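You operate a simulated robot arm through the tools that you are given. There is no shell and no other tool. Be economical: measure what you need, move in short steps, check, and stop when the job is done.

Carry out the task below with a simulated two-armed robot. There is one attempt and no reset: what you move stays moved.

TASK
Pick up the red thread cone from the left end of the cream overlocker's table with one hand, pass it to the other hand and put it on the toe closer table top. Set down upright: red thread cone.

Only the result counts: the job must be done as asked and must still hold three seconds after the hand-in. Knocking over, shifting, dropping, spilling or breaking anything else fails it.

THE ROBOT
Two 7-joint arms with two-finger parallel grippers on one trunk, on a base that drives. Base frame: it is fixed to the floor where the robot stands at the start and does not move with it; the origin is under the middle of the robot, x ahead of it, y to its left, z up; the surface under the hand at the start is at about z = 80. Lengths are in cm, angles in degrees, forces in N, time in s.
The left shoulder is at the start at [11, 16.9, 151.1], the right one opposite. With the tool pointing down near the work surface each hand reaches from about 32 to 70 cm from the robot's upright axis, wherever it stands, measured 20 degrees to its own side. Places, roughly: toe closer table top (33x20 cm) [-56, -302, 76]. Payload 1.57 kg a hand.
The TCP of each hand is the grasp point between the finger pads, 3 cm short of the fingertips. In the tool frame z runs along the fingers and y along their closing line. Largest opening 8 cm; finger width 1.7, thickness 1.2; the body of the gripper, 4 by 8.2 cm, starts 8 cm behind the TCP.
Orientation is that of the tool frame in the base frame, as a unit quaternion [w, x, y, z]. With the fingers straight down and closing along the base's y, the tool's x points along the base's -x, its y along +y and its z along -z.

THE INTERFACE
- The arms move only by the tool jog_arm. It takes "left_increments", "right_increments" or both (then of equal length, played together; a hand with none holds still); each is a list of rows, each a list of 6 numbers: the shift along the tool's x, y, z in units of 40 mm (1.0 is 40 mm), then the turn, a rotation vector about the tool's x, y, z in units of 5 degrees (1.0 is 5 degrees). In form: [[dx, dy, dz, wx, wy, wz], ...]. A call has 1 to 12 rows; each row shifts and turns the commanded pose from where the row before left it, along the tool's axes as they then stand. "left_jaw" and "right_jaw" are, for a hand that has rows, the finger opening in m, from 0 to 0.08, set as the call begins (left out, the last holds). A call with a number of a shift or a turn outside -1 to 1 is refused whole. A row lasts 0.2 s, in which the tool goes at most 5 cm and 8.6 degrees; a call with a longer step from one row to the next is refused whole, and so is a gripper value outside its range. A pose out of reach is approached as far as the arm can. The call stops where the force on the tool passes 40 N (or 10 N more than at its start, if that is more) or the arm is blocked; 0.2 s more then pass. The fingers move at their own pace (about 7.2 cm/s each) and stop on an object; they squeeze with about 25 N. The grip force told is the motor's: it shows also when the fingers shut on nothing. Time passes only in rows, and 0.2 s behind the last, so rows that do not move let the fingers close. The reply holds the time, the measured pose of the TCP, the force on the tool along the base axes, the opening and the grip force, in the units named above and with some noise, with the torque about the TCP (base axes, N m) and any sound that the robot's microphone picked up.
- Cameras (640 x 400 px; columns grow to the right, rows downward): "scene" is now at [14.9, -0.64, 168.19]; the picture's right is [-0.06, -1.00, 0.00], its down [-0.85, 0.05, -0.53] and it looks along [0.53, -0.03, -0.85] (base axes); focal length 258 px, centre (320, 200). "left" rides on the left gripper at [7.2, 0.7, -12.2] in its tool frame; the picture's right is [-0.09, 1.00, 0.00], its down [-0.84, -0.08, -0.54] and it looks along [-0.54, -0.05, 0.84] (tool axes); focal length 238 px, centre (320, 200). "right" rides on the right gripper at [7.2, -0.7, -12.2] in its tool frame; the picture's right is [0.09, 1.00, 0.00], its down [-0.84, 0.08, -0.54] and it looks along [-0.54, 0.05, 0.84] (tool axes); focal length 238 px, centre (320, 200). There is no depth. A picture from a camera that has moved, and an enlarged one, comes with that camera's place and axes in the base frame and with its lens.
- capture(camera): a new picture of that camera. The clock stands still meanwhile.
- move_column(by): slides the trunk up (or, below 0, down) by that many cm; the arms and the scene camera ride with it, the base frame stays. It gives what a move gives, with no picture.
- roll_base(legs): drives the robot by 1 to 6 legs, each [ahead, left, turn to the left] in cm, cm and degrees, along the robot's own axes; the way and the turn of a leg run together, so that a leg with both is an arc; at most 150 cm and 180 degrees a leg. The arms and the cameras ride along, it lands a little off, and it stops where it bumps. It gives what a move gives.
- pan_tilt(pan, tilt): turns the head with the scene camera to pan (to the left, within 86 degrees either way) and tilt (down, from -29 to 69), counted from straight ahead of the robot. It gives what a move gives.
- zoom(camera, box): a new picture of the part [left, top, right, bottom] of that camera's present view, enlarged. The clock stands still meanwhile.
- finish_job(): hands the job in; it is judged then, once.

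Work in short steps. Places have to be worked out from the pictures, the camera data and where the tool is seen: move nearer, look again, correct. Check each grasp and each placing, and mend what went wrong. You have 120 turns and 92 pictures in all, those below and enlarged ones among them. Open the grippers and draw the arms clear of the work before you hand the job in, unless the task says otherwise; then end with one line.

The tools are called after "Emit:" as a command line: name --argument value ..., lists and objects as JSON in quotes. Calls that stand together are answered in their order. jog_arm: Moves the arms, as the interface text tells. Its arguments: {"type":"object","properties":{"left_increments":{"type":"array","items":{"type":"array","items":{"type":"number"}}},"left_jaw":{"type":"number"},"right_increments":{"type":"array","items":{"type":"array","items":{"type":"number"}}},"right_jaw":{"type":"number"}},"required":[]} The other tools are called the same way: move_column (by) slides the trunk up or down; roll_base (legs) drives the base; pan_tilt (pan, tilt) turns the head that bears the scene camera; capture (camera) takes a picture; zoom (camera, box) takes an enlarged picture of a part of a camera's view; finish_job () hands the job in.

At the start:

```text
time_s: 0.0
left_eef_pos: [66.59, 25.03, 111.82]
left_ee_rot: [0.001, 0.0, 1.0, 0.0]
left_ft_force: [0.4, -0.1, -0.1]
left_wrist_torque: [0.02, 0.0, 0.0]
left_gripper_width: 7.98
left_grasp_force: 0.2
right_eef_pos: [63.24, -31.85, 120.79]
right_ee_rot: [0.0, 0.0, 1.0, 0.0]
right_ft_force: [0.1, 0.2, 0.4]
right_wrist_torque: [0.04, -0.01, 0.0]
right_gripper_width: 8.0
right_grasp_force: 0.0
trunk travel left (down, up): [-82.5, 6.5]
robot x, y, heading: [-0.02, 0.35, -0.0]
head pan, tilt: [-3.5, 58.1]
```

scene: 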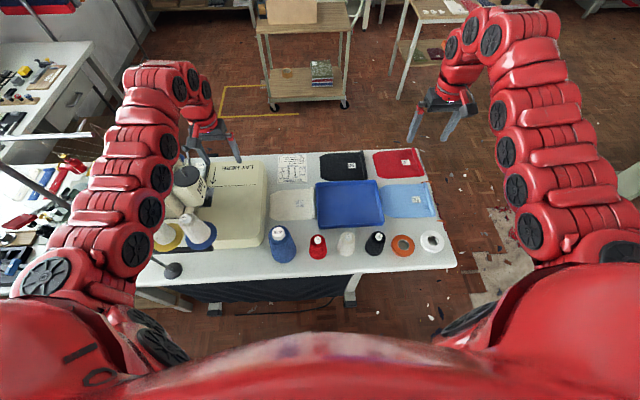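
right: 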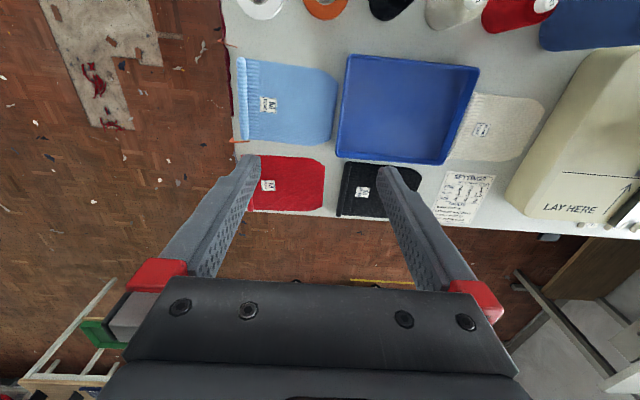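
left: 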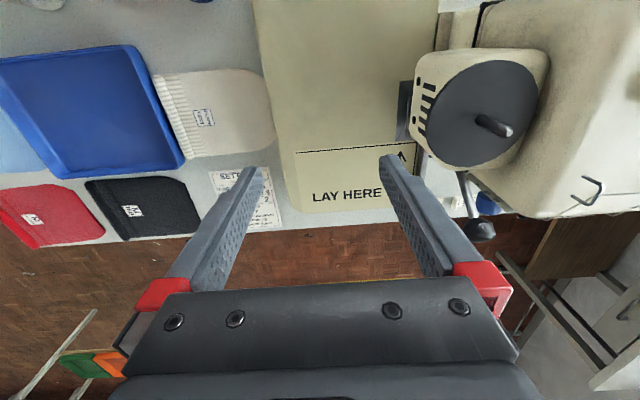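

The table in front holds several cones, but I don't yet know whether this is the overlocker's table. I'll look around first.

Emit:
zoom --camera "scene" --box '[140, 140, 460, 300]'

Emit:
pan_tilt --pan 60 --tilt 25

Emit:
capture --camera "scene"

Emit:
pan_tilt --pan -80 --tilt 25

Emit:
capture --camera "scene"

Emit:
pan_tilt --pan 0 --tilt 20

Emit:
capture --camera "scene"

```text
2.00 times, centred on (300, 220) of scene
camera zoom: at [14.9, -0.64, 168.19], right [-0.06, -1.0, 0.0], down [-0.85, 0.05, -0.53], along [0.53, -0.03, -0.85], focal length 516 px, centre (360, 160)
```

zoom: 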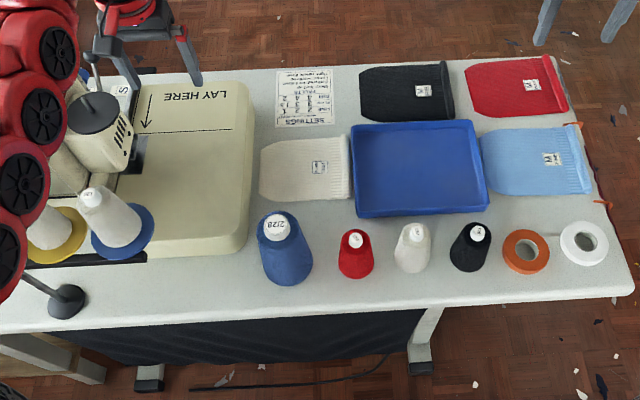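

```text
time_s: 1.3
left_eef_pos: [66.58, 25.06, 111.82]
left_ee_rot: [0.0, -0.001, 1.0, 0.0]
left_ft_force: [-0.1, 1.1, 0.8]
left_wrist_torque: [0.0, -0.02, -0.03]
left_gripper_width: 7.98
left_grasp_force: 0.2
right_eef_pos: [63.21, -31.74, 120.9]
right_ee_rot: [-0.001, -0.001, 1.0, -0.001]
right_ft_force: [0.2, -0.4, -0.1]
right_wrist_torque: [0.01, -0.01, 0.0]
right_gripper_width: 7.98
right_grasp_force: 0.1
trunk travel left (down, up): [-82.5, 6.5]
robot x, y, heading: [-0.33, -0.03, -0.2]
head pan, tilt: [60.0, 25.0]
```

```text
87 pictures are left
camera scene: at [12.65, 7.75, 172.97], right [0.87, -0.5, 0.0], down [-0.21, -0.37, -0.91], along [0.45, 0.78, -0.42], focal length 258 px, centre (320, 200)
```

scene: 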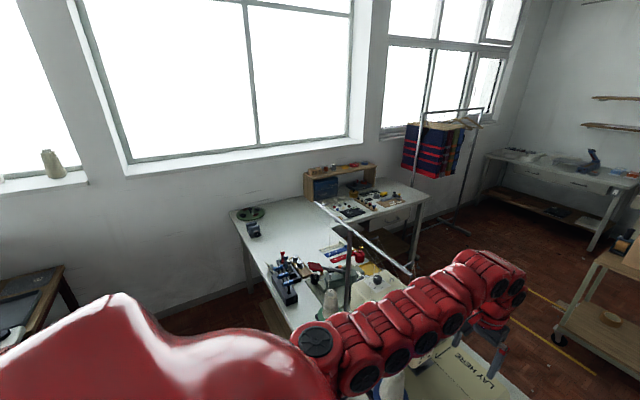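

```text
time_s: 3.6
left_eef_pos: [66.64, 25.06, 111.85]
left_ee_rot: [0.0, 0.0, 1.0, 0.0]
left_ft_force: [1.2, 0.3, 0.9]
left_wrist_torque: [-0.01, -0.01, -0.01]
left_gripper_width: 7.99
left_grasp_force: 0.1
right_eef_pos: [63.21, -31.82, 120.83]
right_ee_rot: [0.0, 0.001, 1.0, 0.0]
right_ft_force: [0.0, -0.3, 0.1]
right_wrist_torque: [0.03, 0.02, -0.01]
right_gripper_width: 7.99
right_grasp_force: 0.1
trunk travel left (down, up): [-82.5, 6.5]
robot x, y, heading: [-0.14, 0.13, 0.1]
head pan, tilt: [-80.0, 25.0]
```

```text
86 pictures are left
camera scene: at [9.64, -9.29, 172.98], right [-0.98, -0.17, 0.0], down [-0.07, 0.42, -0.91], along [0.16, -0.89, -0.42], focal length 258 px, centre (320, 200)
```

scene: 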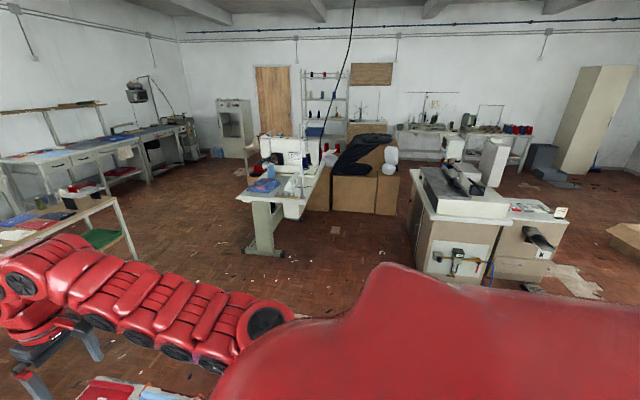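

```text
time_s: 5.1
left_eef_pos: [66.61, 24.99, 111.81]
left_ee_rot: [0.0, 0.0, 1.0, 0.0]
left_ft_force: [0.2, 0.0, 0.0]
left_wrist_torque: [0.02, 0.01, -0.02]
left_gripper_width: 8.0
left_grasp_force: 0.0
right_eef_pos: [63.1, -31.81, 120.92]
right_ee_rot: [0.001, 0.0, 1.0, 0.0]
right_ft_force: [0.1, 0.6, -0.3]
right_wrist_torque: [-0.01, -0.02, 0.0]
right_gripper_width: 8.02
right_grasp_force: 0.1
trunk travel left (down, up): [-82.5, 6.5]
robot x, y, heading: [-0.27, -0.04, 0.0]
head pan, tilt: [0.0, 20.0]
```

```text
85 pictures are left
camera scene: at [17.35, -0.23, 173.78], right [0.0, -1.0, 0.0], down [-0.34, 0.0, -0.94], along [0.94, 0.0, -0.34], focal length 258 px, centre (320, 200)
```

scene: 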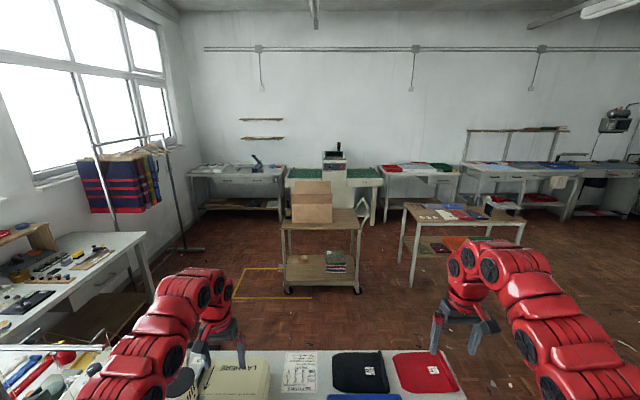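

Several machines could be the overlocker. I'll zoom on the candidates.

Emit:
pan_tilt --pan -80 --tilt 25

Emit:
zoom --camera "scene" --box '[220, 100, 400, 260]'

Emit:
zoom --camera "scene" --box '[390, 90, 590, 290]'

Emit:
pan_tilt --pan 40 --tilt 50

Emit:
capture --camera "scene"

```text
time_s: 6.6
left_eef_pos: [66.57, 25.08, 111.69]
left_ee_rot: [0.001, 0.0, 1.0, 0.0]
left_ft_force: [-0.3, 0.1, 1.2]
left_wrist_torque: [0.04, 0.03, 0.01]
left_gripper_width: 7.99
left_grasp_force: 0.1
right_eef_pos: [63.22, -31.78, 120.92]
right_ee_rot: [0.0, 0.0, 1.0, 0.0]
right_ft_force: [0.5, 1.0, 0.4]
right_wrist_torque: [0.0, 0.02, 0.04]
right_gripper_width: 8.01
right_grasp_force: 0.1
trunk travel left (down, up): [-82.5, 6.5]
robot x, y, heading: [0.44, -0.25, -0.0]
head pan, tilt: [-80.0, 25.0]
```

```text
2.50 times, centred on (310, 180) of scene
camera zoom: at [9.64, -9.29, 172.98], right [-0.98, -0.17, 0.0], down [-0.07, 0.42, -0.91], along [0.16, -0.89, -0.42], focal length 645 px, centre (345, 250)
```

zoom: 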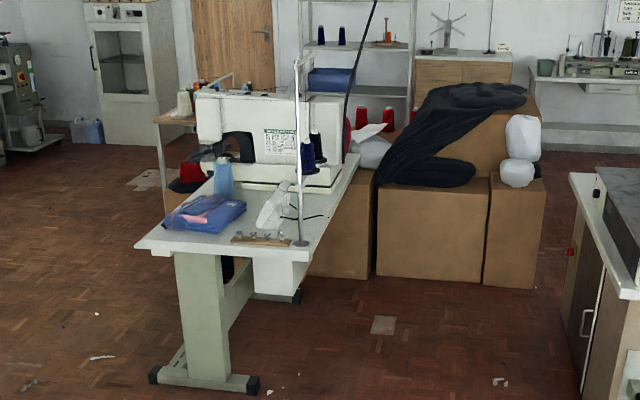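

```text
2.00 times, centred on (490, 190) of scene
camera zoom: at [9.64, -9.29, 172.98], right [-0.98, -0.17, 0.0], down [-0.07, 0.42, -0.91], along [0.16, -0.89, -0.42], focal length 516 px, centre (-20, 220)
```

zoom: 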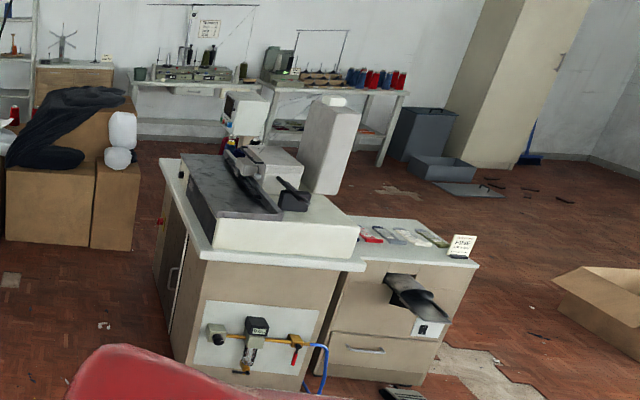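

```text
time_s: 8.6
left_eef_pos: [66.56, 25.06, 111.82]
left_ee_rot: [0.0, 0.0, 1.0, 0.0]
left_ft_force: [-0.4, -0.1, -0.2]
left_wrist_torque: [-0.02, 0.03, 0.0]
left_gripper_width: 8.01
left_grasp_force: 0.0
right_eef_pos: [62.98, -31.74, 120.82]
right_ee_rot: [0.0, 0.0, 1.0, -0.001]
right_ft_force: [0.0, -0.4, -0.6]
right_wrist_torque: [0.0, -0.02, -0.01]
right_gripper_width: 8.03
right_grasp_force: 0.1
trunk travel left (down, up): [-82.5, 6.5]
robot x, y, heading: [-0.28, -0.17, -0.0]
head pan, tilt: [40.0, 50.0]
```

```text
82 pictures are left
camera scene: at [13.94, 4.72, 169.23], right [0.64, -0.77, 0.0], down [-0.59, -0.49, -0.64], along [0.49, 0.41, -0.77], focal length 258 px, centre (320, 200)
```

scene: 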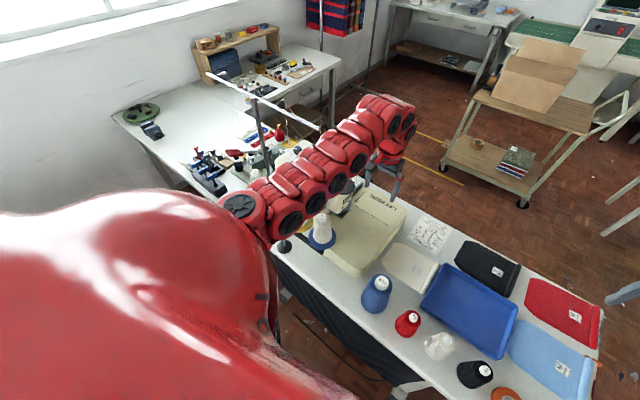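

There's another red object near the machine's far side at about (278,130). I'll zoom in on it.

Emit:
zoom --camera "scene" --box '[180, 70, 360, 190]'

Emit:
zoom --camera "scene" --box '[270, 170, 470, 300]'

Emit:
capture --camera "left"

```text
3.33 times, centred on (270, 130) of scene
camera zoom: at [13.94, 4.72, 169.23], right [0.64, -0.77, 0.0], down [-0.59, -0.49, -0.64], along [0.49, 0.41, -0.77], focal length 860 px, centre (487, 433)
```

zoom: 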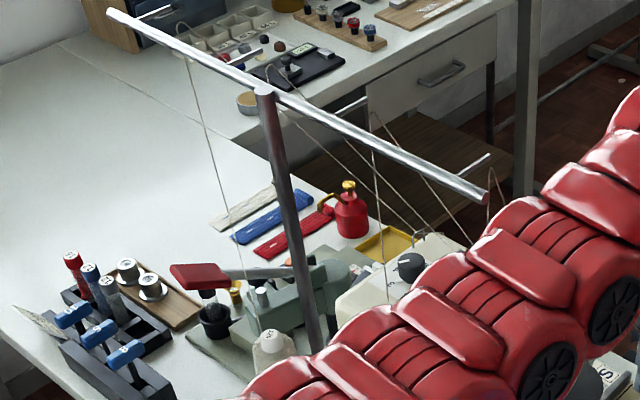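

```text
3.08 times, centred on (370, 235) of scene
camera zoom: at [13.94, 4.72, 169.23], right [0.64, -0.77, 0.0], down [-0.59, -0.49, -0.64], along [0.49, 0.41, -0.77], focal length 793 px, centre (166, 92)
```

zoom: 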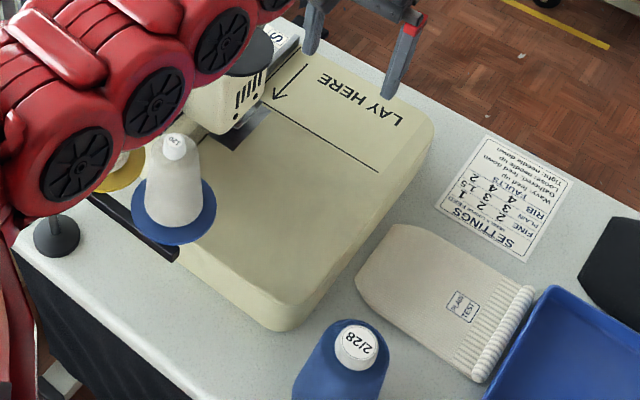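

```text
79 pictures are left
camera left: at [59.3, 25.65, 123.98], right [0.09, 1.0, 0.0], down [0.84, -0.08, 0.54], along [0.54, -0.05, -0.84], focal length 238 px, centre (320, 200)
```

left: 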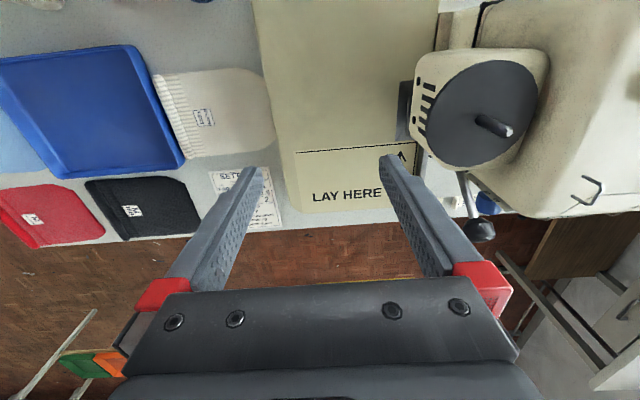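

The front table is the cream overlocker's: the operator's side is the far side, so the −y end is its left end. The red cone stands there at about (48, −2), roughly 11 cm tall. My plan is to pick it from above with the right hand, let the left hand take it low from the side, then place it. First I move the right hand over the cone at height.

Emit:
jog_arm --right_increments '[[0.48, 0.94, 0, 0, 0, 0], [0.48, 0.94, 0, 0, 0, 0], [0.48, 0.94, 0, 0, 0, 0], [0.48, 0.94, 0, 0, 0, 0], [0.48, 0.94, 0, 0, 0, 0], [0.48, 0.94, 0, 0, 0, 0], [0.48, 0.94, 0, 0, 0, 0], [0.48, 0.94, 0, 0, 0, 0]]' --right_jaw 0.08

Emit:
capture --camera "right"

Emit:
pan_tilt --pan 0 --tilt 60

Emit:
capture --camera "scene"

```text
time_s: 10.4
left_eef_pos: [66.57, 25.27, 111.71]
left_ee_rot: [0.0, 0.0, 1.0, 0.0]
left_ft_force: [0.4, -0.2, -0.6]
left_wrist_torque: [0.03, 0.01, -0.01]
left_gripper_width: 8.0
left_grasp_force: 0.0
right_eef_pos: [62.21, -29.83, 120.79]
right_ee_rot: [0.0, 0.0, 1.0, 0.0]
right_ft_force: [1.2, 0.1, -0.7]
right_wrist_torque: [-0.01, 0.03, -0.02]
right_gripper_width: 8.01
right_grasp_force: 0.2
right hand out of reach, approached as far as the arm can: row 1, 2, 3, 4, 5, 6, 7, 8
trunk travel left (down, up): [-82.5, 6.5]
robot x, y, heading: [0.37, -0.3, 0.0]
head pan, tilt: [40.0, 50.0]
```

```text
78 pictures are left
camera right: at [55.09, -30.51, 133.03], right [-0.09, 1.0, 0.0], down [0.84, 0.08, 0.54], along [0.54, 0.05, -0.84], focal length 238 px, centre (320, 200)
```

right: 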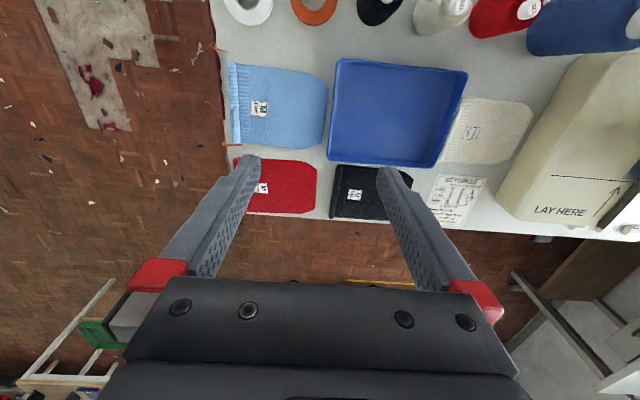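

```text
time_s: 11.5
left_eef_pos: [66.51, 25.16, 111.88]
left_ee_rot: [-0.001, 0.0, 1.0, 0.0]
left_ft_force: [0.3, 0.4, -0.2]
left_wrist_torque: [-0.02, -0.01, -0.01]
left_gripper_width: 7.97
left_grasp_force: 0.1
right_eef_pos: [62.15, -29.96, 120.89]
right_ee_rot: [0.0, -0.001, 1.0, 0.001]
right_ft_force: [0.4, 0.0, 0.5]
right_wrist_torque: [-0.04, -0.01, 0.03]
right_gripper_width: 8.01
right_grasp_force: 0.0
trunk travel left (down, up): [-82.5, 6.5]
robot x, y, heading: [0.02, -0.08, -0.0]
head pan, tilt: [0.0, 60.0]
```

```text
77 pictures are left
camera scene: at [14.7, -0.21, 167.97], right [0.0, -1.0, 0.0], down [-0.87, 0.0, -0.5], along [0.5, 0.0, -0.87], focal length 258 px, centre (320, 200)
```

scene: 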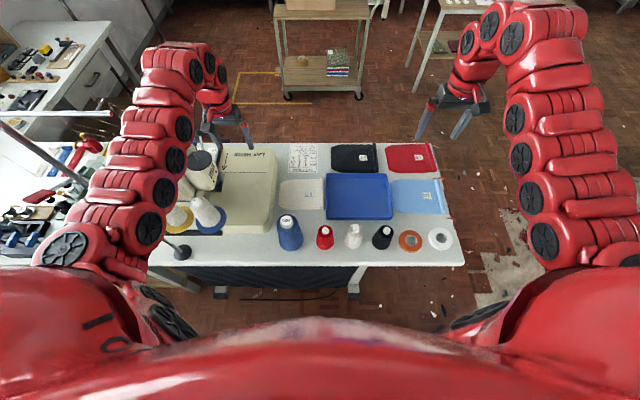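

At this height the near spot is out of reach. I'll descend to about z=104, which still clears all the cone tops, and try again.

Emit:
jog_arm --right_increments '[[0, 0, 0.85, 0, 0, 0], [0, 0, 0.85, 0, 0, 0], [0, 0, 0.85, 0, 0, 0], [0, 0, 0.85, 0, 0, 0], [0, 0, 0.85, 0, 0, 0], [0, 0.9, 0, 0, 0, 0], [0, 0.9, 0, 0, 0, 0], [0, 0.9, 0, 0, 0, 0]]'

Emit:
capture --camera "right"

```text
time_s: 13.3
left_eef_pos: [66.52, 24.88, 111.83]
left_ee_rot: [0.001, 0.0, 1.0, 0.0]
left_ft_force: [-0.6, 0.7, 0.3]
left_wrist_torque: [0.03, 0.01, 0.02]
left_gripper_width: 7.99
left_grasp_force: 0.1
right_eef_pos: [65.21, -18.09, 119.88]
right_ee_rot: [0.0, 0.0, 1.0, 0.0]
right_ft_force: [0.0, 0.7, 0.6]
right_wrist_torque: [-0.01, 0.01, 0.02]
right_gripper_width: 8.01
right_grasp_force: 0.0
right hand out of reach, approached as far as the arm can: row 1, 2, 3, 4, 5, 6
trunk travel left (down, up): [-82.5, 6.5]
robot x, y, heading: [0.36, -0.06, -0.0]
head pan, tilt: [0.0, 60.0]
```

```text
76 pictures are left
camera right: at [58.12, -18.72, 132.01], right [-0.09, 1.0, 0.0], down [0.84, 0.08, 0.54], along [0.54, 0.05, -0.84], focal length 238 px, centre (320, 200)
```

right: 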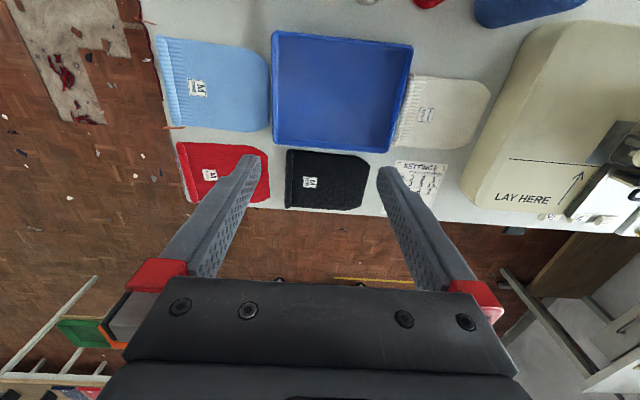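

The behaviour at the reach limit is unclear, so I'll test a small pure descent here.

Emit:
jog_arm --right_increments '[[0, 0, 0.5, 0, 0, 0], [0, 0, 0.5, 0, 0, 0], [0, 0, 0.5, 0, 0, 0]]'

```text
time_s: 14.1
left_eef_pos: [66.65, 25.08, 111.81]
left_ee_rot: [0.0, 0.0, 1.0, 0.0]
left_ft_force: [-0.2, -0.8, -0.4]
left_wrist_torque: [0.0, 0.03, 0.01]
left_gripper_width: 8.0
left_grasp_force: 0.1
right_eef_pos: [65.5, -18.14, 113.82]
right_ee_rot: [0.0, -0.001, 1.0, 0.001]
right_ft_force: [0.2, 0.4, -0.5]
right_wrist_torque: [0.01, 0.02, -0.01]
right_gripper_width: 7.99
right_grasp_force: 0.0
trunk travel left (down, up): [-82.5, 6.5]
robot x, y, heading: [0.31, 0.3, -0.3]
head pan, tilt: [0.0, 60.0]
```

Descending works from here. I'll go to about z=104, then bring the hand toward the robot and left.

Emit:
jog_arm --right_increments '[[0, 0, 0.6, 0, 0, 0], [0, 0, 0.6, 0, 0, 0], [0, 0, 0.6, 0, 0, 0], [0, 0, 0.6, 0, 0, 0], [0.5, 0.5, 0, 0, 0, 0], [0.5, 0.5, 0, 0, 0, 0], [0.5, 0.5, 0, 0, 0, 0]]'

Emit:
capture --camera "right"

```text
time_s: 15.7
left_eef_pos: [66.54, 25.07, 111.84]
left_ee_rot: [0.0, 0.0, 1.0, 0.0]
left_ft_force: [0.3, 0.3, -0.2]
left_wrist_torque: [0.02, -0.05, -0.05]
left_gripper_width: 8.0
left_grasp_force: 0.0
right_eef_pos: [62.98, -11.79, 103.14]
right_ee_rot: [0.0, 0.001, 1.0, -0.001]
right_ft_force: [-1.2, 0.0, 0.0]
right_wrist_torque: [-0.02, 0.01, -0.02]
right_gripper_width: 8.0
right_grasp_force: 0.0
right hand out of reach, approached as far as the arm can: row 6, 7
trunk travel left (down, up): [-82.5, 6.5]
robot x, y, heading: [0.37, 0.04, 0.0]
head pan, tilt: [0.0, 60.0]
```

```text
75 pictures are left
camera right: at [55.9, -12.38, 115.48], right [-0.09, 1.0, 0.0], down [0.84, 0.08, 0.54], along [0.54, 0.05, -0.84], focal length 238 px, centre (320, 200)
```

right: 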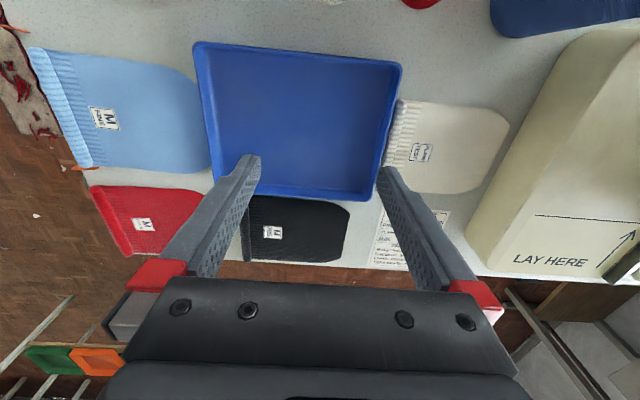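

The minimum reach here is about x=63, so I need to back the base off about 18 cm. Before that I'll raise the left hand and bring it inward, clear of the machine head.

Emit:
jog_arm --left_increments '[[0, 0, -0.7, 0, 0, 0], [0, 0, -0.7, 0, 0, 0], [0, -0.6, -0.6, 0, 0, 0], [0, -0.6, 0, 0, 0, 0], [0, -0.6, 0, 0, 0, 0]]'

Emit:
capture --camera "scene"

Emit:
capture --camera "left"

```text
time_s: 17.1
left_eef_pos: [65.21, 20.4, 117.45]
left_ee_rot: [-0.019, -0.01, 1.0, -0.022]
left_ft_force: [0.9, 1.1, 0.8]
left_wrist_torque: [0.0, 0.01, -0.01]
left_gripper_width: 8.0
left_grasp_force: 0.1
right_eef_pos: [62.64, -9.42, 103.05]
right_ee_rot: [-0.001, -0.005, 1.0, -0.009]
right_ft_force: [0.4, -0.5, -0.7]
right_wrist_torque: [-0.04, 0.01, 0.0]
right_gripper_width: 7.99
right_grasp_force: 0.1
trunk travel left (down, up): [-82.5, 6.5]
robot x, y, heading: [-0.4, 0.0, 0.4]
head pan, tilt: [0.0, 60.0]
stopped in row 5 (left hand): the arm was blocked; the commanded pose is now the measured one
```

```text
74 pictures are left
camera scene: at [14.12, 2.71, 167.53], right [0.01, -1.0, 0.02], down [-0.87, -0.02, -0.5], along [0.5, -0.01, -0.87], focal length 258 px, centre (320, 200)
```

scene: 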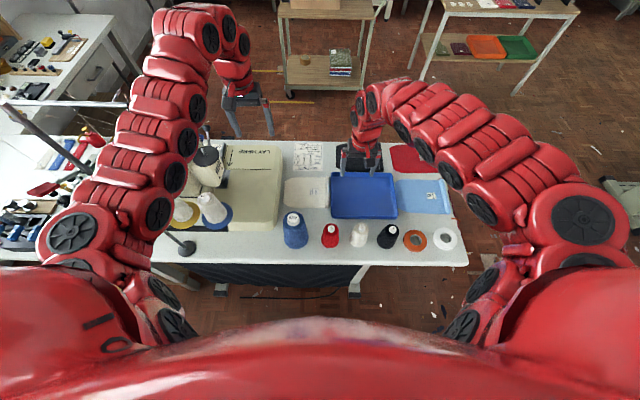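

```text
73 pictures are left
camera left: at [58.37, 21.38, 129.85], right [0.07, 1.0, -0.05], down [0.86, -0.04, 0.51], along [0.51, -0.08, -0.86], focal length 238 px, centre (320, 200)
```

left: 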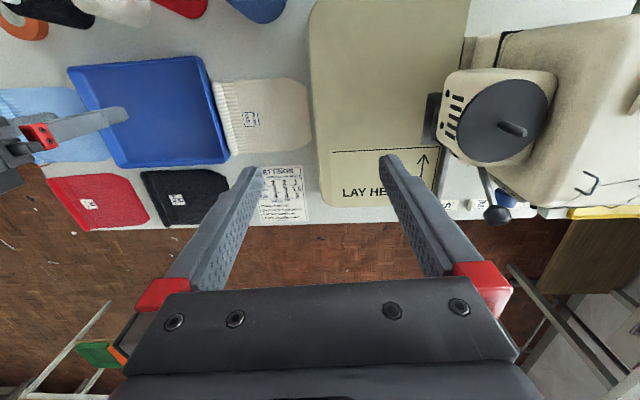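

The left arm got blocked and the torso seems pushed, so the elbow is likely against something. I'll move it back out.

Emit:
jog_arm --left_increments '[[0, 0.6, 0, 0, 0, 0], [0, 0.5, 0, 0, 0, 0]]'

Emit:
capture --camera "scene"

```text
time_s: 17.7
left_eef_pos: [65.79, 22.07, 117.37]
left_ee_rot: [-0.017, 0.0, 1.0, -0.017]
left_ft_force: [0.3, -0.2, -0.4]
left_wrist_torque: [0.0, 0.0, 0.01]
left_gripper_width: 7.99
left_grasp_force: 0.0
right_eef_pos: [62.97, -11.26, 102.58]
right_ee_rot: [-0.003, -0.001, 1.0, -0.002]
right_ft_force: [-0.1, -0.8, 0.1]
right_wrist_torque: [0.0, -0.03, -0.02]
right_gripper_width: 8.01
right_grasp_force: 0.1
trunk travel left (down, up): [-82.5, 6.5]
robot x, y, heading: [-0.56, 0.16, -0.0]
head pan, tilt: [0.0, 60.0]
```

```text
72 pictures are left
camera scene: at [14.65, 0.42, 167.25], right [0.0, -1.0, 0.0], down [-0.87, 0.0, -0.5], along [0.5, 0.0, -0.87], focal length 258 px, centre (320, 200)
```

scene: 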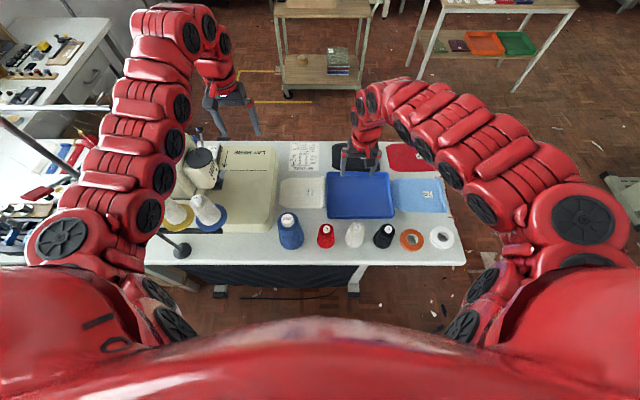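

Everything on the table is unmoved. Before backing up I need to know how near the thread-stand bar is to the left arm, so I'll get parallax by raising the column.

Emit:
pan_tilt --pan 50 --tilt 40

Emit:
capture --camera "scene"

Emit:
move_column --by 6

Emit:
capture --camera "scene"

```text
time_s: 18.9
left_eef_pos: [65.95, 22.34, 117.38]
left_ee_rot: [-0.016, -0.003, 1.0, -0.014]
left_ft_force: [0.8, 0.2, 0.1]
left_wrist_torque: [0.01, -0.04, -0.01]
left_gripper_width: 8.01
left_grasp_force: 0.1
right_eef_pos: [63.02, -11.18, 102.45]
right_ee_rot: [-0.002, -0.001, 1.0, -0.001]
right_ft_force: [-0.5, 0.8, 0.7]
right_wrist_torque: [0.03, 0.01, -0.02]
right_gripper_width: 7.96
right_grasp_force: 0.0
trunk travel left (down, up): [-82.5, 6.5]
robot x, y, heading: [-0.18, 0.2, 0.5]
head pan, tilt: [50.0, 40.0]
```

```text
71 pictures are left
camera scene: at [13.52, 6.68, 169.86], right [0.77, -0.64, 0.0], down [-0.41, -0.5, -0.76], along [0.49, 0.59, -0.65], focal length 258 px, centre (320, 200)
```

scene: 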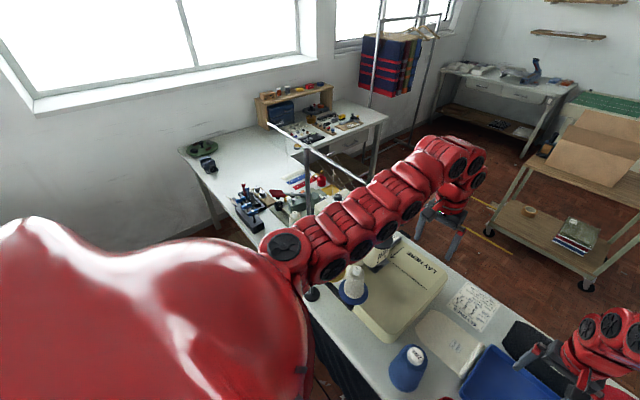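

```text
time_s: 19.9
left_eef_pos: [62.59, 18.65, 116.23]
left_ee_rot: [-0.084, -0.004, 0.992, -0.09]
left_ft_force: [0.4, 1.0, -0.9]
left_wrist_torque: [-0.01, 0.0, 0.03]
left_gripper_width: 8.0
left_grasp_force: 0.0
right_eef_pos: [62.79, -11.29, 108.42]
right_ee_rot: [-0.002, -0.001, 1.0, -0.001]
right_ft_force: [-0.9, 0.2, 0.8]
right_wrist_torque: [0.0, -0.01, 0.0]
right_gripper_width: 8.0
right_grasp_force: 0.1
trunk travel left (down, up): [-88.5, 0.5]
robot x, y, heading: [0.09, 0.11, 0.4]
head pan, tilt: [50.0, 40.0]
```

```text
70 pictures are left
camera scene: at [13.38, 6.45, 175.77], right [0.77, -0.64, 0.0], down [-0.41, -0.49, -0.77], along [0.49, 0.59, -0.64], focal length 258 px, centre (320, 200)
```

scene: 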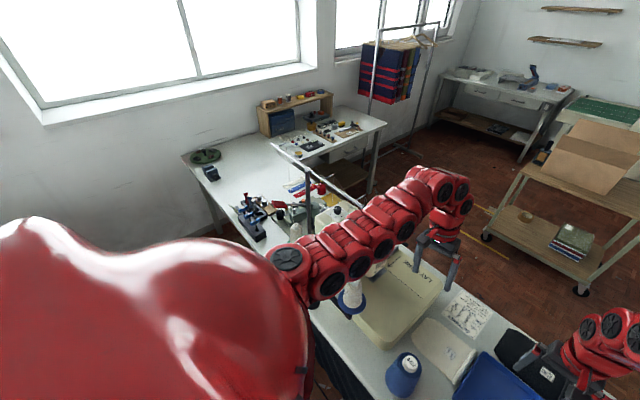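

Raising the column pinned the left arm under the bar: it runs along y at about x=46, z=140, with its near end at y≈32. I'll go back down, then slide the base right to get the arm out from under it.

Emit:
move_column --by -6

Emit:
roll_base --legs '[[0, -25, 0]]'

Emit:
capture --camera "scene"

```text
time_s: 20.9
left_eef_pos: [65.81, 22.31, 117.29]
left_ee_rot: [-0.016, -0.004, 1.0, -0.015]
left_ft_force: [0.7, 0.3, 0.5]
left_wrist_torque: [0.01, 0.03, 0.0]
left_gripper_width: 7.97
left_grasp_force: 0.1
right_eef_pos: [62.93, -11.32, 102.39]
right_ee_rot: [-0.002, -0.001, 1.0, 0.0]
right_ft_force: [-0.6, 0.1, -0.6]
right_wrist_torque: [0.01, 0.0, -0.01]
right_gripper_width: 8.01
right_grasp_force: 0.1
trunk travel left (down, up): [-82.5, 6.5]
robot x, y, heading: [0.03, 0.29, 0.4]
head pan, tilt: [50.0, 40.0]
```

```text
time_s: 21.5
left_eef_pos: [65.3, 21.68, 116.98]
left_ee_rot: [-0.027, 0.0, 0.999, -0.024]
left_ft_force: [0.1, -0.5, -1.3]
left_wrist_torque: [-0.01, -0.02, -0.01]
left_gripper_width: 8.0
left_grasp_force: 0.2
right_eef_pos: [62.75, -11.19, 103.04]
right_ee_rot: [-0.003, -0.003, 1.0, -0.003]
right_ft_force: [-0.4, 0.6, 0.2]
right_wrist_torque: [0.02, -0.03, 0.02]
right_gripper_width: 8.01
right_grasp_force: 0.1
trunk travel left (down, up): [-82.5, 6.5]
robot x, y, heading: [-0.85, 0.21, 0.1]
head pan, tilt: [50.0, 40.0]
stopped in leg 1: the robot was blocked; the commanded pose is now the measured one
```

```text
69 pictures are left
camera scene: at [13.44, 6.82, 170.59], right [0.77, -0.64, 0.0], down [-0.41, -0.5, -0.76], along [0.49, 0.59, -0.65], focal length 258 px, centre (320, 200)
```

scene: 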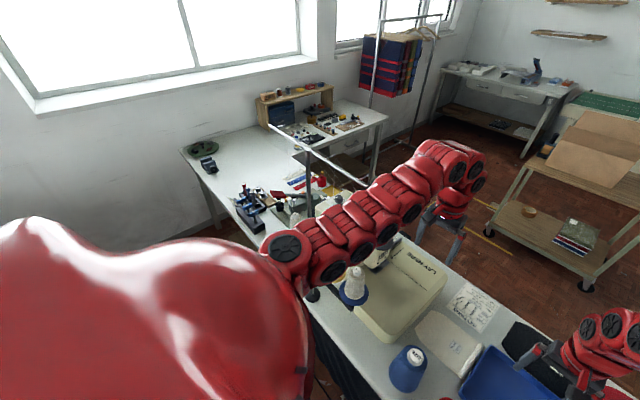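

My earlier raise probably hooked the arm under the bar. I'll return the left hand to about its starting pose.

Emit:
jog_arm --left_increments '[[0, 0, 0.5, 0, 0, 0], [0, 0, 0.5, 0, 0, 0], [-0.2, 0.4, 0.3, 0, 0, 0], [0, 0.4, 0, 0, 0, 0]]'

Emit:
zoom --camera "scene" --box '[230, 100, 480, 300]'

```text
time_s: 22.5
left_eef_pos: [65.84, 24.82, 112.6]
left_ee_rot: [-0.019, -0.002, 1.0, -0.017]
left_ft_force: [-0.1, -0.3, -0.1]
left_wrist_torque: [-0.01, -0.03, 0.01]
left_gripper_width: 8.02
left_grasp_force: 0.1
right_eef_pos: [62.52, -11.38, 103.42]
right_ee_rot: [-0.002, -0.002, 1.0, -0.001]
right_ft_force: [-1.2, -0.5, 1.2]
right_wrist_torque: [0.03, 0.02, 0.0]
right_gripper_width: 7.98
right_grasp_force: 0.1
trunk travel left (down, up): [-82.5, 6.5]
robot x, y, heading: [-0.43, 0.06, 0.2]
head pan, tilt: [50.0, 40.0]
```

```text
2.00 times, centred on (355, 200) of scene
camera zoom: at [12.91, 6.31, 170.67], right [0.77, -0.64, 0.0], down [-0.41, -0.49, -0.77], along [0.49, 0.59, -0.64], focal length 516 px, centre (250, 200)
```

zoom: 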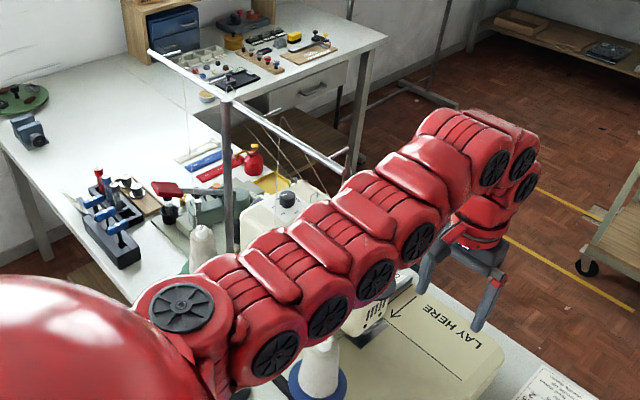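

The arm is back near its free starting pose. I'll retry a short slide right.

Emit:
roll_base --legs '[[0, -8, 0]]'

Emit:
zoom --camera "scene" --box '[230, 100, 480, 300]'

```text
time_s: 23.6
left_eef_pos: [65.93, 17.02, 112.41]
left_ee_rot: [-0.019, -0.003, 1.0, -0.018]
left_ft_force: [0.4, -0.1, -1.1]
left_wrist_torque: [0.02, 0.0, 0.02]
left_gripper_width: 7.97
left_grasp_force: 0.0
right_eef_pos: [62.61, -19.11, 103.26]
right_ee_rot: [0.0, -0.003, 1.0, -0.002]
right_ft_force: [-0.3, -0.1, 0.5]
right_wrist_torque: [0.0, -0.01, -0.02]
right_gripper_width: 8.01
right_grasp_force: 0.0
trunk travel left (down, up): [-82.5, 6.5]
robot x, y, heading: [-0.47, -7.76, 0.5]
head pan, tilt: [50.0, 40.0]
```

```text
2.00 times, centred on (355, 200) of scene
camera zoom: at [13.1, -1.32, 170.63], right [0.77, -0.64, 0.0], down [-0.41, -0.5, -0.77], along [0.49, 0.59, -0.64], focal length 516 px, centre (250, 200)
```

zoom: 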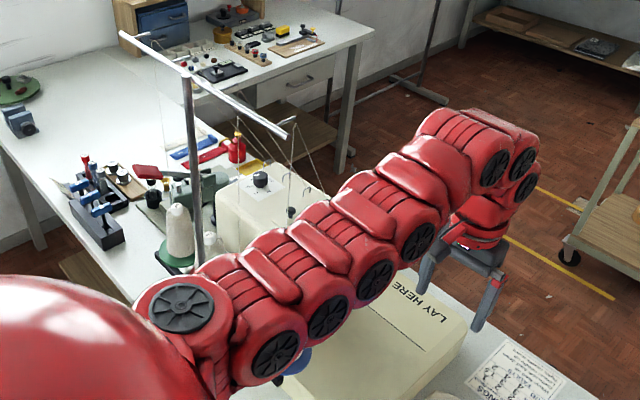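

It's free now and the bar end is clear of the arm. I'll continue right 14 cm, then back 18 cm.

Emit:
roll_base --legs '[[0, -14, 0], [-18, 0, 0]]'

Emit:
pan_tilt --pan 10 --tilt 50

Emit:
capture --camera "scene"

Emit:
capture --camera "left"

```text
time_s: 26.1
left_eef_pos: [47.97, 2.66, 112.35]
left_ee_rot: [-0.02, 0.0, 1.0, -0.019]
left_ft_force: [-0.1, 0.0, 0.0]
left_wrist_torque: [0.01, 0.03, 0.03]
left_gripper_width: 7.98
left_grasp_force: 0.0
right_eef_pos: [44.5, -33.48, 103.19]
right_ee_rot: [-0.002, -0.002, 1.0, 0.0]
right_ft_force: [-0.8, 0.0, -0.4]
right_wrist_torque: [0.01, 0.01, 0.0]
right_gripper_width: 8.0
right_grasp_force: 0.0
trunk travel left (down, up): [-82.5, 6.5]
robot x, y, heading: [-18.53, -21.85, 0.2]
head pan, tilt: [50.0, 40.0]
```

```text
time_s: 27.1
left_eef_pos: [47.76, 2.58, 112.41]
left_ee_rot: [-0.02, 0.0, 1.0, -0.018]
left_ft_force: [-1.1, -0.8, 0.0]
left_wrist_torque: [0.03, 0.01, -0.03]
left_gripper_width: 8.01
left_grasp_force: 0.1
right_eef_pos: [44.52, -33.62, 103.36]
right_ee_rot: [-0.001, -0.001, 1.0, 0.001]
right_ft_force: [-0.2, -0.6, -0.1]
right_wrist_torque: [0.02, 0.01, -0.03]
right_gripper_width: 8.01
right_grasp_force: 0.1
trunk travel left (down, up): [-82.5, 6.5]
robot x, y, heading: [-18.83, -22.2, 0.1]
head pan, tilt: [10.0, 50.0]
```

```text
66 pictures are left
camera scene: at [-3.02, -20.78, 169.22], right [0.18, -0.98, 0.0], down [-0.75, -0.13, -0.64], along [0.63, 0.11, -0.77], focal length 258 px, centre (320, 200)
```

scene: 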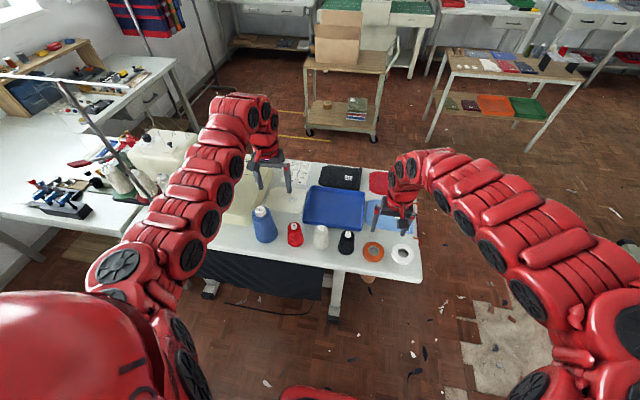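

```text
65 pictures are left
camera left: at [41.0, 3.68, 124.84], right [0.09, 1.0, -0.04], down [0.86, -0.06, 0.51], along [0.51, -0.08, -0.86], focal length 238 px, centre (320, 200)
```

left: 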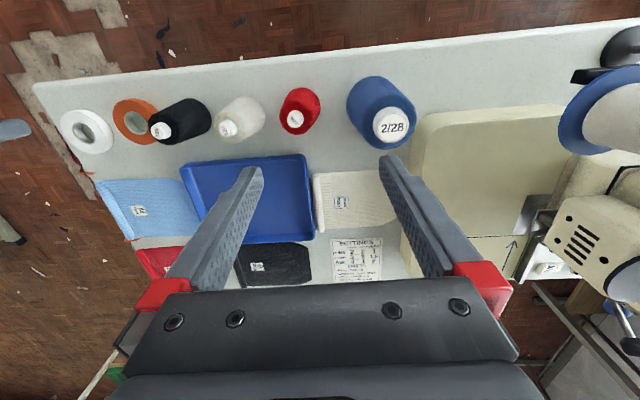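

The left hand is free and close to the cone. Triangulation puts the red cone's axis at about (47.8, −2.1) with its top at z≈89.5. I'll straighten the left hand and descend to z≈98 above it.

Emit:
jog_arm --left_increments '[[0, -0.4, 0, -0.41, -0.46, 0], [0, -0.4, 0.3, 0, 0, 0], [0, -0.37, 0.6, 0, 0, 0], [0, 0, 0.8, 0, 0, 0], [0, 0, 0.8, 0, 0, 0], [0, 0, 0.8, 0, 0, 0], [0, 0, 0.3, 0, 0, 0]]' --left_jaw 0.08

Emit:
capture --camera "left"

Emit:
zoom --camera "scene" --box '[220, 130, 420, 270]'

```text
time_s: 28.7
left_eef_pos: [47.76, -2.21, 97.98]
left_ee_rot: [0.0, 0.001, 1.0, 0.0]
left_ft_force: [-0.2, 0.5, 0.4]
left_wrist_torque: [-0.01, 0.01, -0.01]
left_gripper_width: 7.99
left_grasp_force: 0.2
right_eef_pos: [44.34, -33.67, 103.19]
right_ee_rot: [-0.001, -0.001, 1.0, 0.0]
right_ft_force: [1.0, -0.2, -0.3]
right_wrist_torque: [-0.03, 0.01, 0.01]
right_gripper_width: 8.01
right_grasp_force: 0.1
trunk travel left (down, up): [-82.5, 6.5]
robot x, y, heading: [-19.04, -22.02, 0.2]
head pan, tilt: [10.0, 50.0]
```

```text
64 pictures are left
camera left: at [40.47, -1.56, 110.23], right [0.09, 1.0, 0.0], down [0.84, -0.08, 0.54], along [0.54, -0.05, -0.84], focal length 238 px, centre (320, 200)
```

left: 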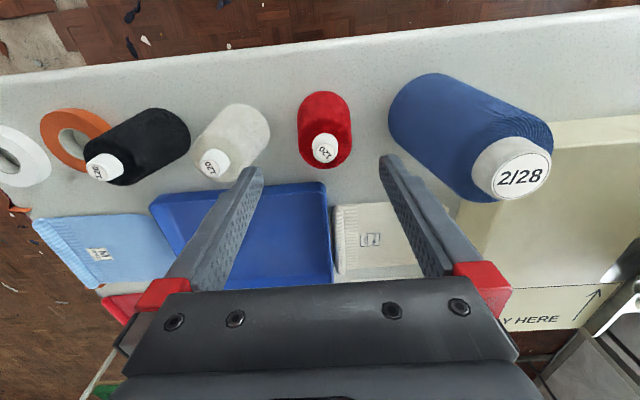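

```text
2.86 times, centred on (320, 200) of scene
camera zoom: at [-3.09, -20.79, 169.23], right [0.17, -0.98, 0.0], down [-0.75, -0.13, -0.64], along [0.63, 0.11, -0.77], focal length 737 px, centre (320, 200)
```

zoom: 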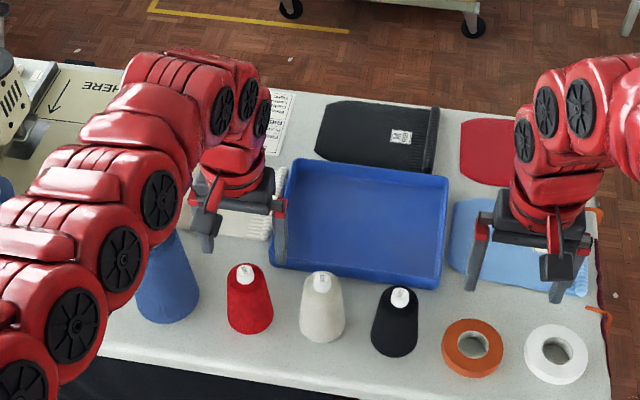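

Refined: the cone top is at about (47.5, −1.9, 91.8) and the base at z≈80, so it's 12 cm tall. I'll descend to TCP z=89 around the upper part, leaving the lower half for the other hand.

Emit:
jog_arm --left_increments '[[0.07, 0.08, 0.45, 0, 0, 0], [0, 0, 0.45, 0, 0, 0], [0, 0, 0.45, 0, 0, 0], [0, 0, 0.45, 0, 0, 0], [0, 0, 0.45, 0, 0, 0]]'

Emit:
capture --camera "left"

Emit:
zoom --camera "scene" --box '[240, 150, 360, 270]'

```text
time_s: 29.9
left_eef_pos: [47.4, -1.93, 88.9]
left_ee_rot: [-0.001, -0.001, 1.0, 0.0]
left_ft_force: [-0.3, -0.3, -0.6]
left_wrist_torque: [0.01, 0.03, 0.06]
left_gripper_width: 7.98
left_grasp_force: 0.1
right_eef_pos: [44.33, -33.56, 103.3]
right_ee_rot: [-0.001, -0.001, 1.0, -0.001]
right_ft_force: [0.7, -0.6, -0.3]
right_wrist_torque: [0.0, -0.01, 0.02]
right_gripper_width: 8.0
right_grasp_force: 0.1
trunk travel left (down, up): [-82.5, 6.5]
robot x, y, heading: [-18.85, -21.84, -0.2]
head pan, tilt: [10.0, 50.0]
```

```text
62 pictures are left
camera left: at [40.14, -1.22, 101.14], right [0.09, 1.0, 0.0], down [0.84, -0.08, 0.54], along [0.54, -0.05, -0.84], focal length 238 px, centre (320, 200)
```

left: 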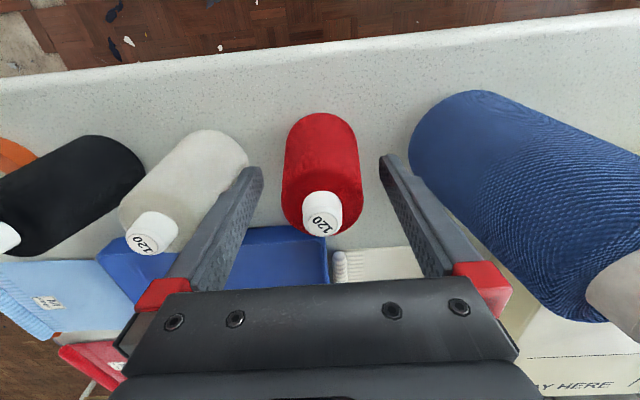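

```text
3.33 times, centred on (300, 210) of scene
camera zoom: at [-3.06, -20.83, 169.22], right [0.17, -0.98, 0.0], down [-0.75, -0.13, -0.64], along [0.63, 0.11, -0.77], focal length 860 px, centre (387, 167)
```

zoom: 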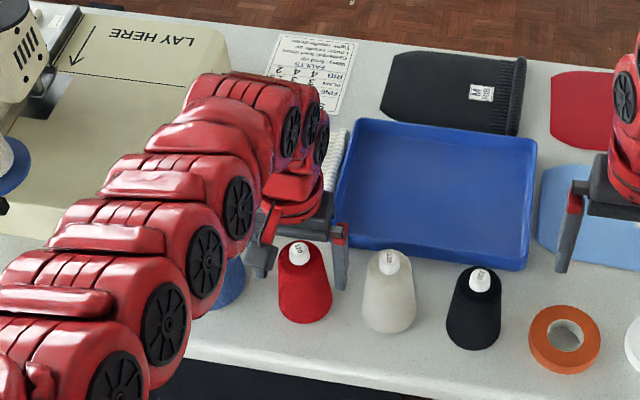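

The cone is centred between the fingers. I'll go 1 cm lower, shift 0.3 cm in x, and close.

Emit:
jog_arm --left_increments '[[-0.07, 0.03, 0.25, 0, 0, 0], [0, 0, 0, 0, 0, 0]]'

Emit:
jog_arm --left_increments '[[0, 0, 0, 0, 0, 0], [0, 0, 0, 0, 0, 0], [0, 0, 0, 0, 0, 0], [0, 0, 0, 0, 0, 0]]' --left_jaw 0.0

Emit:
capture --camera "left"

```text
time_s: 30.5
left_eef_pos: [47.73, -1.65, 87.99]
left_ee_rot: [0.0, 0.0, 1.0, 0.001]
left_ft_force: [0.2, -0.8, -0.1]
left_wrist_torque: [-0.04, 0.04, 0.03]
left_gripper_width: 7.96
left_grasp_force: 0.1
right_eef_pos: [44.17, -33.57, 103.29]
right_ee_rot: [-0.001, -0.001, 1.0, 0.0]
right_ft_force: [0.5, 0.5, -0.4]
right_wrist_torque: [-0.03, 0.01, 0.02]
right_gripper_width: 8.0
right_grasp_force: 0.0
trunk travel left (down, up): [-82.5, 6.5]
robot x, y, heading: [-18.53, -21.92, 0.1]
head pan, tilt: [10.0, 50.0]
```

```text
time_s: 31.5
left_eef_pos: [47.72, -1.72, 88.1]
left_ee_rot: [0.0, 0.0, 1.0, 0.0]
left_ft_force: [-0.5, -0.6, 1.9]
left_wrist_torque: [0.02, -0.03, -0.01]
left_gripper_width: 5.55
left_grasp_force: 24.8
right_eef_pos: [44.19, -33.54, 103.37]
right_ee_rot: [-0.001, -0.001, 1.0, 0.0]
right_ft_force: [-0.7, 1.0, 0.0]
right_wrist_torque: [-0.03, -0.01, -0.01]
right_gripper_width: 8.01
right_grasp_force: 0.1
trunk travel left (down, up): [-82.5, 6.5]
robot x, y, heading: [-18.74, -22.23, -0.1]
head pan, tilt: [10.0, 50.0]
```

```text
60 pictures are left
camera left: at [40.44, -1.13, 100.21], right [0.09, 1.0, 0.0], down [0.84, -0.08, 0.54], along [0.54, -0.05, -0.84], focal length 238 px, centre (320, 200)
```

left: 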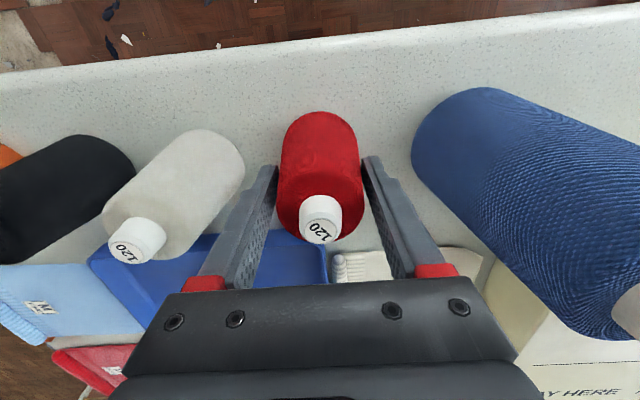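

Gripped with a width of 5.55 cm. I'll lift straight up 14 cm.

Emit:
jog_arm --left_increments '[[0, 0, -0.25, 0, 0, 0], [0, 0, -0.5, 0, 0, 0], [0, 0, -0.7, 0, 0, 0], [0, 0, -0.7, 0, 0, 0], [0, 0, -0.7, 0, 0, 0], [0, 0, -0.5, 0, 0, 0], [0, 0, -0.25, 0, 0, 0]]'

Emit:
capture --camera "scene"

```text
time_s: 33.1
left_eef_pos: [47.73, -1.51, 102.52]
left_ee_rot: [0.001, 0.0, 1.0, 0.0]
left_ft_force: [0.8, 0.1, -1.3]
left_wrist_torque: [0.01, 0.01, 0.0]
left_gripper_width: 5.53
left_grasp_force: 25.0
right_eef_pos: [44.3, -33.62, 103.36]
right_ee_rot: [-0.001, -0.001, 1.0, -0.001]
right_ft_force: [-0.8, -0.3, -0.2]
right_wrist_torque: [0.0, 0.01, 0.01]
right_gripper_width: 8.01
right_grasp_force: 0.1
trunk travel left (down, up): [-82.5, 6.5]
robot x, y, heading: [-18.52, -21.51, 0.3]
head pan, tilt: [10.0, 50.0]
```

```text
59 pictures are left
camera scene: at [-3.09, -20.81, 169.22], right [0.17, -0.98, 0.0], down [-0.75, -0.13, -0.64], along [0.63, 0.11, -0.77], focal length 258 px, centre (320, 200)
```

scene: 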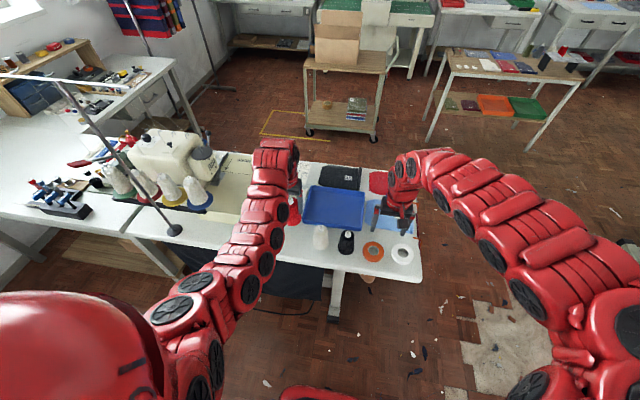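

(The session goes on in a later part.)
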